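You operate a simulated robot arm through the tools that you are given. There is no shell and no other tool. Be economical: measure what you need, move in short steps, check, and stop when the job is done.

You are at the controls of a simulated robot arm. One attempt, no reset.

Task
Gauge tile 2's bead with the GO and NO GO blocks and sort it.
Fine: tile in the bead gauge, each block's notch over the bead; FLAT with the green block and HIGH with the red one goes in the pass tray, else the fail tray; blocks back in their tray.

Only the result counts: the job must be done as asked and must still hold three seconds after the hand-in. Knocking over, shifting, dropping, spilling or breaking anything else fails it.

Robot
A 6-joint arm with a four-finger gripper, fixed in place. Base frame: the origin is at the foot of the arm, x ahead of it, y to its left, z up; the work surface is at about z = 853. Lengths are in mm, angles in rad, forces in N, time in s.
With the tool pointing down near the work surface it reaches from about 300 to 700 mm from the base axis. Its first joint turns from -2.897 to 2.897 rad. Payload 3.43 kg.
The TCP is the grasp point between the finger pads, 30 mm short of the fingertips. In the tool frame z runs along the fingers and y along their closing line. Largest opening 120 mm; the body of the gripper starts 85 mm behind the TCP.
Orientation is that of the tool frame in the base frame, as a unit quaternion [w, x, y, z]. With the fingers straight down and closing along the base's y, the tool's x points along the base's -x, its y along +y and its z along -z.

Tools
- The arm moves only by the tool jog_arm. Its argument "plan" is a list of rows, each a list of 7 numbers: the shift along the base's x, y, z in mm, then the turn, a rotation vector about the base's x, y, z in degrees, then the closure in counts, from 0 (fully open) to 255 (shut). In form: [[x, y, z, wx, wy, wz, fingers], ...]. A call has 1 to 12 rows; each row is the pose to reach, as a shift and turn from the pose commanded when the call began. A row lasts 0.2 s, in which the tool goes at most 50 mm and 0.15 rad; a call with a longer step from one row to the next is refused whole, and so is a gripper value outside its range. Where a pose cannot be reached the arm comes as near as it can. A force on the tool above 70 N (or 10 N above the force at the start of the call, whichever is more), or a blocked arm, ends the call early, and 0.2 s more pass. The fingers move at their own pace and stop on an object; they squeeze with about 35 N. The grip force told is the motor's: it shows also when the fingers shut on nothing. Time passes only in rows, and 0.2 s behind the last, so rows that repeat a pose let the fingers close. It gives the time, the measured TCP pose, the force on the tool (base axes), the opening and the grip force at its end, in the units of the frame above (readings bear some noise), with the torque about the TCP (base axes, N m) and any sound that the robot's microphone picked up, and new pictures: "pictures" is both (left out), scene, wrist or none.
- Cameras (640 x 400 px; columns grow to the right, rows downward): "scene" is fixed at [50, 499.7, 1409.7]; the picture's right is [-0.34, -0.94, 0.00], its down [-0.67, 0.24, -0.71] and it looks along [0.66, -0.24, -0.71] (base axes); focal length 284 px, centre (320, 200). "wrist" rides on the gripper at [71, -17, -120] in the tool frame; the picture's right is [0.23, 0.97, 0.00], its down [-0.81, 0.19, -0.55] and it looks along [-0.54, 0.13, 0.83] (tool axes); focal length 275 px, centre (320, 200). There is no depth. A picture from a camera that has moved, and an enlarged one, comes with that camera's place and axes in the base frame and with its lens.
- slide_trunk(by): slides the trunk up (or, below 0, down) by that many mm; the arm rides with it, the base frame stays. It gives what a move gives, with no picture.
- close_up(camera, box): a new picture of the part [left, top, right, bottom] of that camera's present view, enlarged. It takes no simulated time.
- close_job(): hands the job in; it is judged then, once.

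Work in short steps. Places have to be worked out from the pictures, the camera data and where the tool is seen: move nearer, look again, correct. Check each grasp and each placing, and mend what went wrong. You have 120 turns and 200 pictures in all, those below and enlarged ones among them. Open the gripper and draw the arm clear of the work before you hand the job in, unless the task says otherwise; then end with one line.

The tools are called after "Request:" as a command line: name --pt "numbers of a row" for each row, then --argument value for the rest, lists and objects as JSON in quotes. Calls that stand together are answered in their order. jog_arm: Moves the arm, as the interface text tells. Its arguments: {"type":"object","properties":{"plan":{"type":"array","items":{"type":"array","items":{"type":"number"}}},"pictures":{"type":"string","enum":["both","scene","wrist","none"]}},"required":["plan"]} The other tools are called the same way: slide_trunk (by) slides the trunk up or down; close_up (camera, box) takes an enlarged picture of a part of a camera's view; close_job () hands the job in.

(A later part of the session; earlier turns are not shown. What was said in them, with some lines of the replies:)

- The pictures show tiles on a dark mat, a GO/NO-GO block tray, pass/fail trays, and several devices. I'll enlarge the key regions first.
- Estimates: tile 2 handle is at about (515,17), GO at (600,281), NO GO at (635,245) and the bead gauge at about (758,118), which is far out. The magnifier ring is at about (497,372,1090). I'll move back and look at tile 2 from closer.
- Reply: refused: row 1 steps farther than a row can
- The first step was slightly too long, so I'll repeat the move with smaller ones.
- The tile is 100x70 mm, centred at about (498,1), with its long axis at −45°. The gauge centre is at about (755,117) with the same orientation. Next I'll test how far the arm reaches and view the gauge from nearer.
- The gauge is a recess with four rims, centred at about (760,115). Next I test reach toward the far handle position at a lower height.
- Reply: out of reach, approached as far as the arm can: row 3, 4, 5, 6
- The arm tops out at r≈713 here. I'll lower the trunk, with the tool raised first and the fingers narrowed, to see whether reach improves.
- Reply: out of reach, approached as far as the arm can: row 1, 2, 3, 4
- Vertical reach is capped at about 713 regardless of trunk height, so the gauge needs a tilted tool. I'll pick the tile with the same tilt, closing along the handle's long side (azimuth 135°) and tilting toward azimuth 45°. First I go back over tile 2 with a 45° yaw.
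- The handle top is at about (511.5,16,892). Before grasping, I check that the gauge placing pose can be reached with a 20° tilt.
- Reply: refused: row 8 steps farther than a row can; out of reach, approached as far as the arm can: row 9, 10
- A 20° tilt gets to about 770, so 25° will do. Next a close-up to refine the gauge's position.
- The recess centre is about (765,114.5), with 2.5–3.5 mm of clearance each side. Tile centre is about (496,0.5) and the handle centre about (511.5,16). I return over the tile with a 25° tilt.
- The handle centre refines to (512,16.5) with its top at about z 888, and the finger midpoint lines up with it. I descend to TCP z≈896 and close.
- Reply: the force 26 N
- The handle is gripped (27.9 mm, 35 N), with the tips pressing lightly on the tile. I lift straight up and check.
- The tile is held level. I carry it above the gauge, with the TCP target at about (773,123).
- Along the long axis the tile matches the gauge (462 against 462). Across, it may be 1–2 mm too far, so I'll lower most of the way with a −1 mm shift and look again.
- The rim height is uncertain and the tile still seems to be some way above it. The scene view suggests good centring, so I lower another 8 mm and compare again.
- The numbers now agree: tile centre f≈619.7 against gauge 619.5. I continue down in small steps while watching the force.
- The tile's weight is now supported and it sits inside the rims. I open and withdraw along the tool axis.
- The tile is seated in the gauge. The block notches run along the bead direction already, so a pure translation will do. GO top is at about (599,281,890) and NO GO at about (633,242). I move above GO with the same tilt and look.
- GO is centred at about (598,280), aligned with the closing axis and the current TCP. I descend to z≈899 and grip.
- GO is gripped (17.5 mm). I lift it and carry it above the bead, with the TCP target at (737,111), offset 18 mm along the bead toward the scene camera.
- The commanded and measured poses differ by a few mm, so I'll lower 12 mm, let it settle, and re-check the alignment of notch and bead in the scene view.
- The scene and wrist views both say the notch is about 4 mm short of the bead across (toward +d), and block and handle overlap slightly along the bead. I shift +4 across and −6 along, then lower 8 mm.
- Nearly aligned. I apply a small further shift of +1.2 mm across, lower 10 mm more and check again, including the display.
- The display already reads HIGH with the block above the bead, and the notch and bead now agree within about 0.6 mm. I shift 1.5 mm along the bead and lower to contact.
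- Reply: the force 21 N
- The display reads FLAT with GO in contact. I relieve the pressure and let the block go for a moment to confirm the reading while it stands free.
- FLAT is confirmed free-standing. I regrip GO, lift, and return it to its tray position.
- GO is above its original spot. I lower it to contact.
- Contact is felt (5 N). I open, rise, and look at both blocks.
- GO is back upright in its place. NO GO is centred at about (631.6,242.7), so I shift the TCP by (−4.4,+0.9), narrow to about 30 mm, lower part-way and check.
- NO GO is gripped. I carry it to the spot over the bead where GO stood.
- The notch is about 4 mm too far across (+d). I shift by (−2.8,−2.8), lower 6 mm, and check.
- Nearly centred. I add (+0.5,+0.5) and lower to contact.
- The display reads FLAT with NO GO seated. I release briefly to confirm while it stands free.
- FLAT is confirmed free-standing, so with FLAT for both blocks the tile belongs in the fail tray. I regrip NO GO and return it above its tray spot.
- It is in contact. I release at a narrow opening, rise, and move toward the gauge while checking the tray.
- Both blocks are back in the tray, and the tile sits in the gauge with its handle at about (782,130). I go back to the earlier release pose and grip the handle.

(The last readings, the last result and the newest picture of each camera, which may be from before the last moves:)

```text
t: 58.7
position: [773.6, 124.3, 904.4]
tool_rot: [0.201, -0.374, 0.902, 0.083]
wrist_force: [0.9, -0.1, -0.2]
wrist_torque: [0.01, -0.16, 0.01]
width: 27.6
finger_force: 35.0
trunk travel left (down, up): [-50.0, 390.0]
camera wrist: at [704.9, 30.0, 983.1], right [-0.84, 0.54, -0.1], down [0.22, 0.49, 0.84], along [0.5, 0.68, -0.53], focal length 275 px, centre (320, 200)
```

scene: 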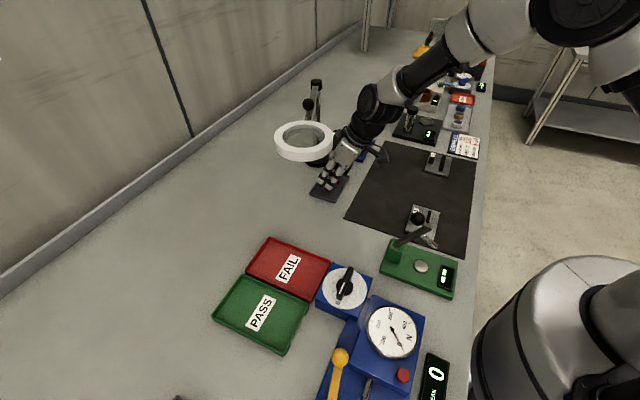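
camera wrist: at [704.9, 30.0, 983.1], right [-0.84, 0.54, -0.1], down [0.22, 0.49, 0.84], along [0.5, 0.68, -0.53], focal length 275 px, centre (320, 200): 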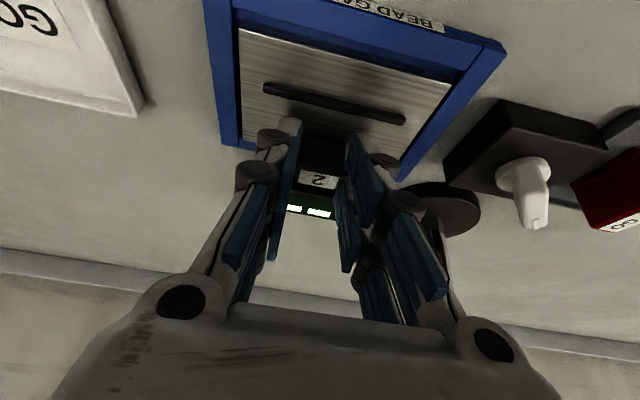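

The tile is gripped. Near the fail tray are the magnifier ring (z≈1090) and a press lever ball at about (319,208,1003), so I'll fly high. I lift, then raise the trunk.

Request:
jog_arm --pt "0 0 5 0 0 0 255" --pt "0 0 20 0 0 0 255" --pt "0 0 45 0 0 0 255" --pt "0 0 60 0 0 0 255" --pt "0 0 60 0 0 0 255" --pictures "wrist"

Request:
close_up --camera "scene" --box '[200, 225, 420, 365]'

Request:
close_up --camera "scene" --box '[310, 110, 400, 170]'

```text
t: 59.9
position: [772.4, 123.1, 963.8]
tool_rot: [0.2, -0.374, 0.902, 0.083]
wrist_force: [0.4, 0.1, -3.7]
wrist_torque: [-0.01, -0.05, -0.02]
width: 27.7
finger_force: 35.0
trunk travel left (down, up): [-50.0, 390.0]
camera wrist: at [703.5, 29.6, 1042.5], right [-0.84, 0.54, -0.1], down [0.22, 0.49, 0.84], along [0.5, 0.68, -0.53], focal length 275 px, centre (320, 200)
```

wrist: 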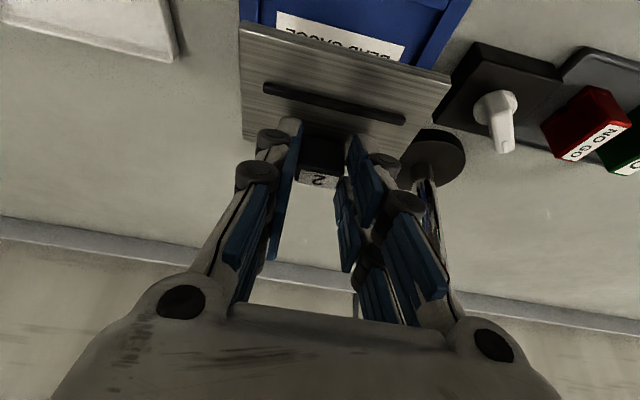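

```text
2.86 times, centred on (310, 295) of scene
camera zoom: at [50.0, 499.7, 1409.7], right [-0.34, -0.94, 0.0], down [-0.67, 0.24, -0.71], along [0.66, -0.24, -0.71], focal length 811 px, centre (349, -71)
```

zoom: 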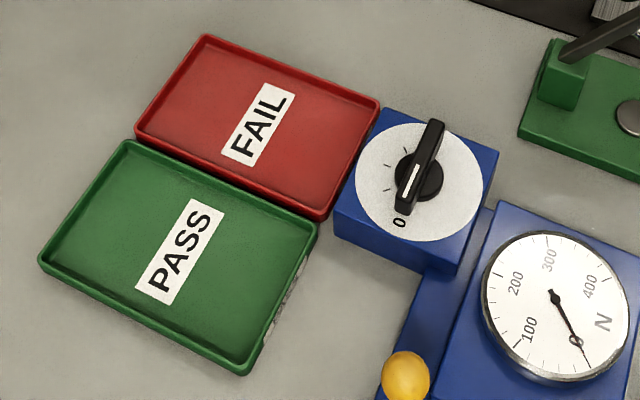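

```text
6.67 times, centred on (355, 140) of scene
camera zoom: at [50.0, 499.7, 1409.7], right [-0.34, -0.94, 0.0], down [-0.67, 0.24, -0.71], along [0.66, -0.24, -0.71], focal length 1893 px, centre (87, 600)
```

zoom: 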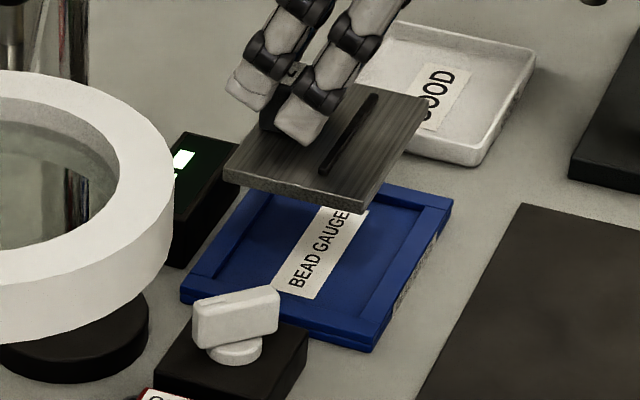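

Request:
slide_trunk --by 250

```text
t: 62.5
position: [773.1, 124.0, 1213.0]
tool_rot: [0.2, -0.374, 0.902, 0.083]
wrist_force: [-0.2, 0.9, -3.3]
wrist_torque: [0.02, -0.04, 0.0]
width: 27.6
finger_force: 35.1
trunk travel left (down, up): [-300.0, 140.0]
```

Now I fly over to the fail tray while turning −90° about vertical, so the tile's long side follows the tray and the hand leans away from the magnifier.

Request:
jog_arm --pt "-31 27 0 0 0 -7.5 255" --pt "-62 53 0 0 0 -15 255" --pt "-94 80 0 0 0 -22.5 255" --pt "-125 106 0 0 0 -30 255" --pt "-157 133 0 0 0 -37.5 255" --pt "-188 160 0 0 0 -45 255" --pt "-219 186 0 0 0 -52.5 255" --pt "-251 213 0 0 0 -60 255" --pt "-282 239 0 0 0 -67.5 255" --pt "-313 266 0 0 0 -75 255" --pt "-345 292 0 0 0 -82.5 255" --pt "-376 319 0 0 0 -90 255" --pictures "both"

```text
t: 65.1
position: [396.0, 443.3, 1214.1]
tool_rot: [0.2, 0.375, 0.901, -0.084]
wrist_force: [-1.0, 1.4, -3.7]
wrist_torque: [-0.01, -0.04, -0.02]
width: 27.6
finger_force: 35.2
trunk travel left (down, up): [-300.0, 140.0]
camera wrist: at [304.1, 513.1, 1293.7], right [0.54, 0.83, -0.1], down [0.49, -0.22, 0.84], along [0.68, -0.51, -0.53], focal length 275 px, centre (320, 200)
```

scene: 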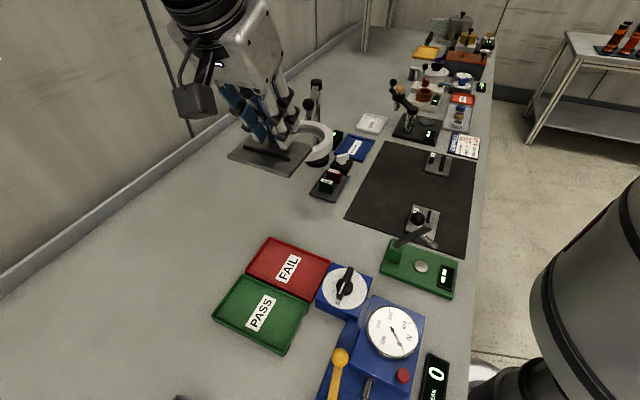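
wrist: 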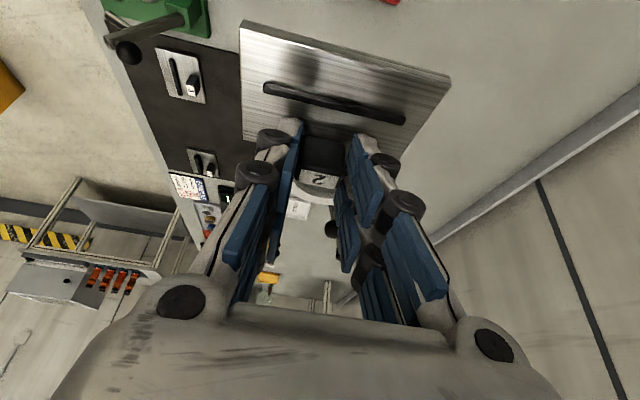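

The pose is reached, and the tile clears the magnifier ring by about 40 mm horizontally. I slide the trunk down in stages.

Request:
slide_trunk --by -120

Request:
jog_arm --pt "0 0 0 0 0 0 255" --pictures "both"

```text
t: 66.6
position: [398.7, 441.8, 1095.2]
tool_rot: [0.2, 0.374, 0.902, -0.083]
wrist_force: [-0.4, -0.3, -2.1]
wrist_torque: [-0.01, -0.04, 0.02]
width: 27.5
finger_force: 35.0
trunk travel left (down, up): [-180.0, 260.0]
```

```text
t: 67.0
position: [398.0, 442.9, 1094.8]
tool_rot: [0.2, 0.374, 0.902, -0.083]
wrist_force: [0.4, -0.8, -3.2]
wrist_torque: [-0.04, -0.03, 0.0]
width: 27.7
finger_force: 34.8
trunk travel left (down, up): [-180.0, 260.0]
camera wrist: at [305.2, 511.7, 1174.1], right [0.54, 0.84, -0.1], down [0.49, -0.22, 0.84], along [0.68, -0.5, -0.53], focal length 275 px, centre (320, 200)
```

scene: 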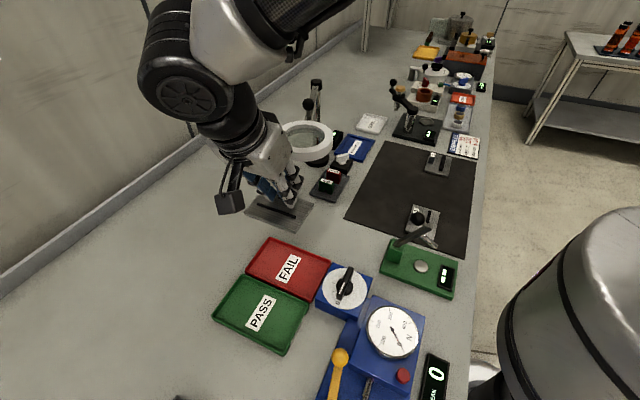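
wrist: 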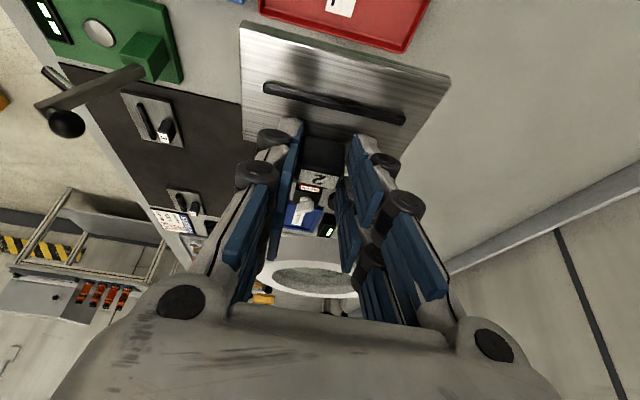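

Request:
slide_trunk --by -110

Request:
jog_arm --pt "0 0 0 0 0 0 255" --pictures "both"

```text
t: 68.4
position: [397.9, 441.8, 985.6]
tool_rot: [0.2, 0.373, 0.902, -0.082]
wrist_force: [-0.5, -0.5, -3.0]
wrist_torque: [-0.04, -0.04, 0.0]
width: 27.7
finger_force: 35.2
trunk travel left (down, up): [-70.0, 370.0]
```

```text
t: 68.8
position: [398.5, 441.8, 985.8]
tool_rot: [0.2, 0.373, 0.902, -0.082]
wrist_force: [-1.0, -0.6, -2.5]
wrist_torque: [-0.02, 0.01, 0.01]
width: 27.8
finger_force: 35.3
trunk travel left (down, up): [-70.0, 370.0]
camera wrist: at [305.2, 511.7, 1064.1], right [0.54, 0.84, -0.1], down [0.49, -0.22, 0.84], along [0.68, -0.5, -0.53], focal length 275 px, centre (320, 200)
```

scene: 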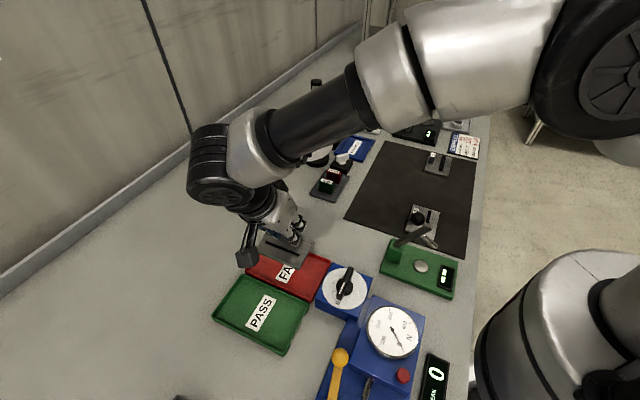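
wrist: 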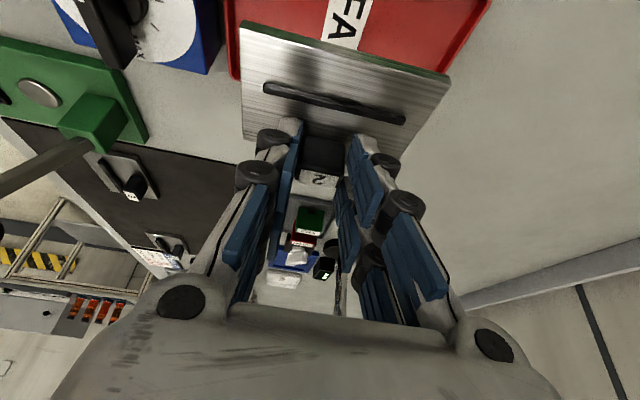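

The wrist view gives the tray centre at about (394,452), and the tile centre is already within about 4 mm. I shift (+2.8,+2.8) and slide down 70.

Request:
jog_arm --pt "2.8 2.8 0 0 0 0 255" --pt "2.8 2.8 0 0 0 0 255" --pictures "none"

Request:
slide_trunk --by -65

Request:
jog_arm --pt "0 0 0 0 0 0 255" --pictures "both"

Request:
close_up --camera "scene" --box '[230, 215, 350, 305]'

```text
t: 69.4
position: [399.7, 445.0, 984.7]
tool_rot: [0.2, 0.373, 0.902, -0.082]
wrist_force: [-0.3, 0.3, -3.8]
wrist_torque: [0.03, -0.05, 0.0]
width: 27.7
finger_force: 34.6
trunk travel left (down, up): [-70.0, 370.0]
```

```text
t: 70.5
position: [401.1, 444.6, 919.6]
tool_rot: [0.2, 0.374, 0.902, -0.083]
wrist_force: [-0.2, 0.9, -2.7]
wrist_torque: [0.0, -0.03, 0.0]
width: 27.8
finger_force: 35.0
trunk travel left (down, up): [-5.0, 435.0]
```

```text
t: 70.9
position: [399.9, 447.0, 919.9]
tool_rot: [0.201, 0.374, 0.902, -0.082]
wrist_force: [-0.2, -0.7, -2.6]
wrist_torque: [-0.03, -0.03, -0.03]
width: 27.8
finger_force: 34.9
trunk travel left (down, up): [-5.0, 435.0]
camera wrist: at [307.7, 515.3, 998.8], right [0.54, 0.84, -0.1], down [0.49, -0.22, 0.84], along [0.68, -0.5, -0.53], focal length 275 px, centre (320, 200)
```

scene: 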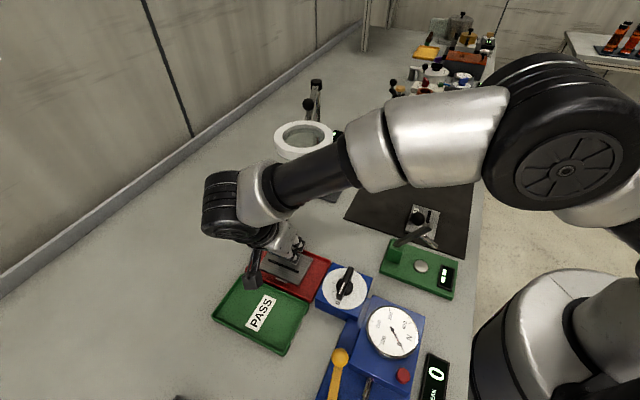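
wrist: 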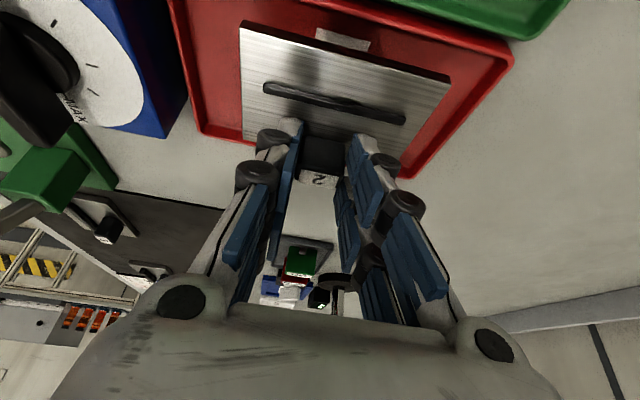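

```text
4.44 times, centred on (290, 260) of scene
camera zoom: at [50.0, 499.7, 1409.7], right [-0.34, -0.94, 0.0], down [-0.67, 0.24, -0.71], along [0.66, -0.24, -0.71], focal length 1262 px, centre (453, -67)
```

zoom: 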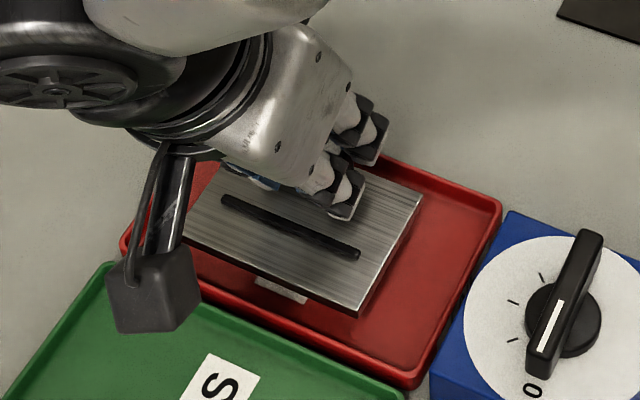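

The tile is over the tray interior. I lower it in steps while watching the force.

Request:
jog_arm --pt "0 0 -6 0 0 0 255" --pt "0 0 -12 0 0 0 255" --pt "0 0 -12 0 0 0 255" --pictures "none"

Request:
close_up --camera "scene" --box '[240, 235, 340, 305]'

Request:
close_up --camera "wrist" --box '[160, 0, 540, 200]'

```text
t: 71.7
position: [399.7, 445.3, 906.9]
tool_rot: [0.2, 0.374, 0.902, -0.084]
wrist_force: [0.7, 0.1, -2.3]
wrist_torque: [0.0, -0.01, -0.02]
width: 27.6
finger_force: 35.0
trunk travel left (down, up): [-5.0, 435.0]
```

```text
5.71 times, centred on (290, 270) of scene
camera zoom: at [50.0, 499.7, 1409.7], right [-0.34, -0.94, 0.0], down [-0.67, 0.24, -0.71], along [0.66, -0.24, -0.71], focal length 1622 px, centre (491, -200)
```

zoom: 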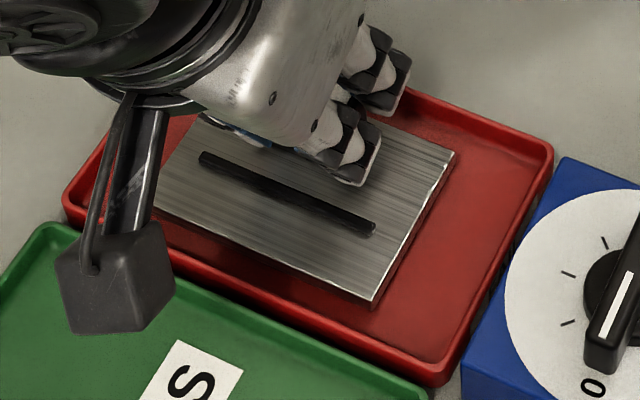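

```text
1.68 times, centred on (350, 100) of wrist
camera zoom: at [308.0, 514.5, 986.7], right [0.54, 0.84, -0.1], down [0.49, -0.22, 0.84], along [0.68, -0.5, -0.53], focal length 464 px, centre (270, 368)
```

zoom: 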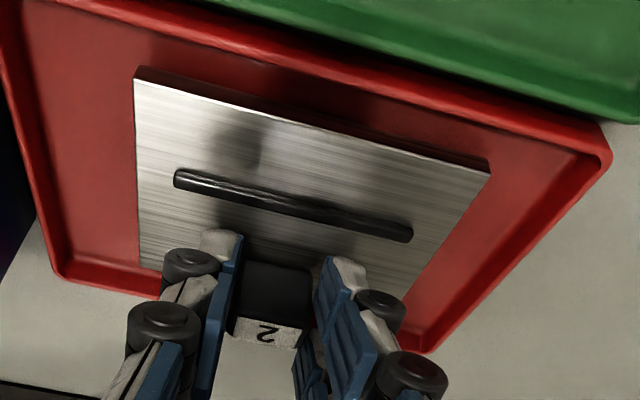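

Well inside the tray walls. I continue down.

Request:
jog_arm --pt "0 0 -2 0 0 0 255" --pt "0 0 -4 0 0 0 255" --pt "0 0 -4 0 0 0 255" --pictures "none"

```text
t: 72.5
position: [400.5, 445.1, 904.7]
tool_rot: [0.201, 0.373, 0.902, -0.082]
wrist_force: [0.2, 0.2, -2.5]
wrist_torque: [0.0, -0.01, -0.01]
width: 27.7
finger_force: 35.2
trunk travel left (down, up): [-5.0, 435.0]
```

Request:
jog_arm --pt "0 0 -1.5 0 0 0 255" --pt "0 0 -3 0 0 0 255" --pt "0 0 -3 0 0 0 255" --pictures "none"

```text
t: 73.3
position: [400.5, 444.5, 903.2]
tool_rot: [0.201, 0.373, 0.902, -0.082]
wrist_force: [-1.1, -1.7, 3.9]
wrist_torque: [-0.28, -0.01, -0.03]
width: 27.8
finger_force: 35.3
trunk travel left (down, up): [-5.0, 435.0]
```

In contact. I release, rise a little, and check.

Request:
jog_arm --pt "0 0 0 0 0 0 200" --pt "0 0 0 0 0 0 150" --pt "0 0 0 0 0 0 150" --pt "0 0 0 0 0 0 150" --pt "0 0 15 0 0 0 150" --pt "0 0 50 0 0 0 150" --pt "-5 5 90 0 0 0 150" --pt "-5 5 90 0 0 0 150" --pictures "wrist"

Request:
close_up --camera "scene" --box '[230, 225, 350, 315]'

```text
t: 75.1
position: [395.2, 448.3, 989.6]
tool_rot: [0.2, 0.374, 0.902, -0.082]
wrist_force: [0.6, 0.1, -0.7]
wrist_torque: [-0.01, 0.0, 0.01]
width: 49.5
finger_force: 0.1
trunk travel left (down, up): [-5.0, 435.0]
camera wrist: at [302.2, 518.3, 1068.5], right [0.54, 0.84, -0.1], down [0.49, -0.22, 0.84], along [0.68, -0.5, -0.53], focal length 275 px, centre (320, 200)
```

wrist: 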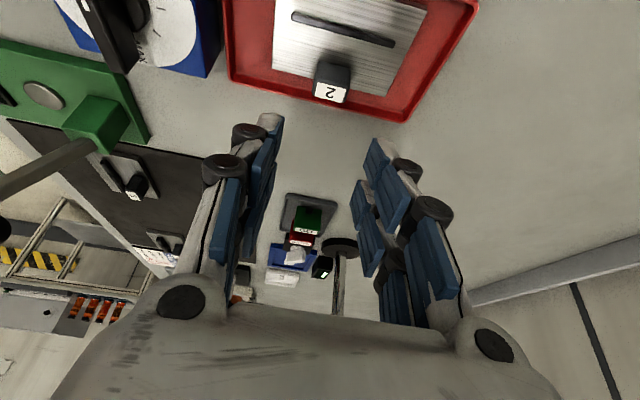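

```text
4.44 times, centred on (290, 270) of scene
camera zoom: at [50.0, 499.7, 1409.7], right [-0.34, -0.94, 0.0], down [-0.67, 0.24, -0.71], along [0.66, -0.24, -0.71], focal length 1262 px, centre (453, -111)
```

zoom: 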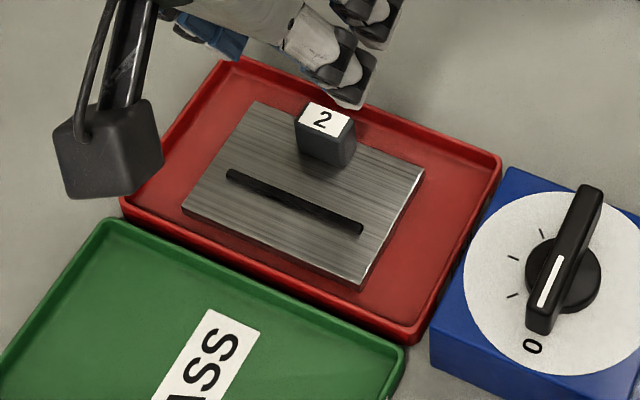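

Tile 2 lies flat in the fail tray. I raise the trunk to draw the arm clear and do a last overall check.

Request:
slide_trunk --by 220

Request:
jog_arm --pt "0 0 0 0 0 0 100" --pt "0 0 0 0 0 0 100" --pt "0 0 0 0 0 0 100" --pt "0 0 0 0 0 0 100" --pictures "scene"

Request:
close_up --camera "scene" --box '[210, 110, 470, 310]'

```text
t: 77.4
position: [396.2, 448.2, 1209.6]
tool_rot: [0.2, 0.374, 0.902, -0.083]
wrist_force: [-0.8, -0.2, -0.1]
wrist_torque: [0.0, 0.01, 0.03]
width: 49.7
finger_force: 0.1
trunk travel left (down, up): [-225.0, 215.0]
```

```text
t: 78.4
position: [395.8, 448.6, 1209.5]
tool_rot: [0.199, 0.374, 0.902, -0.083]
wrist_force: [0.2, 0.0, -0.6]
wrist_torque: [0.02, 0.03, -0.01]
width: 73.4
finger_force: 0.1
trunk travel left (down, up): [-225.0, 215.0]
```

scene: 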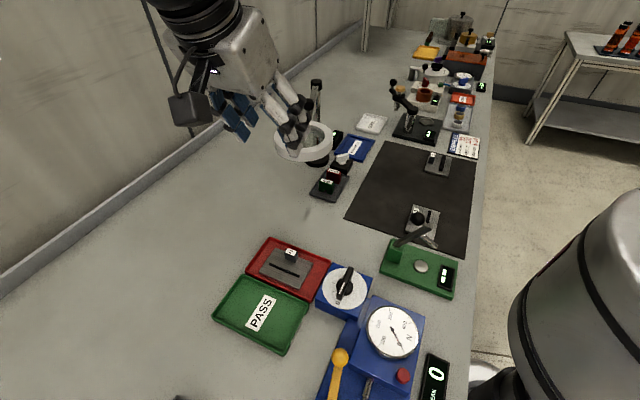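

```text
2.00 times, centred on (340, 210) of scene
camera zoom: at [50.0, 499.7, 1409.7], right [-0.34, -0.94, 0.0], down [-0.67, 0.24, -0.71], along [0.66, -0.24, -0.71], focal length 568 px, centre (280, 180)
```

zoom: 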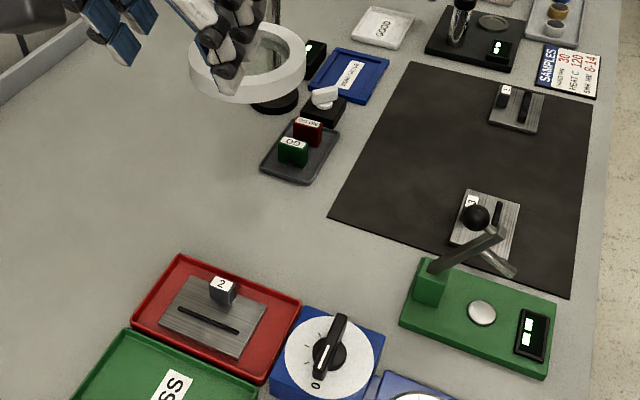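

Tile 2 is in the fail tray, both blocks are in their tray, the arm is clear and nothing else has moved, so I hand the job in.

Request:
close_job

```text
The job is handed in.
```

Tile 2 read FLAT with the green GO block and FLAT with the red NO GO block, so it went in the fail tray; both blocks are back in their tray.
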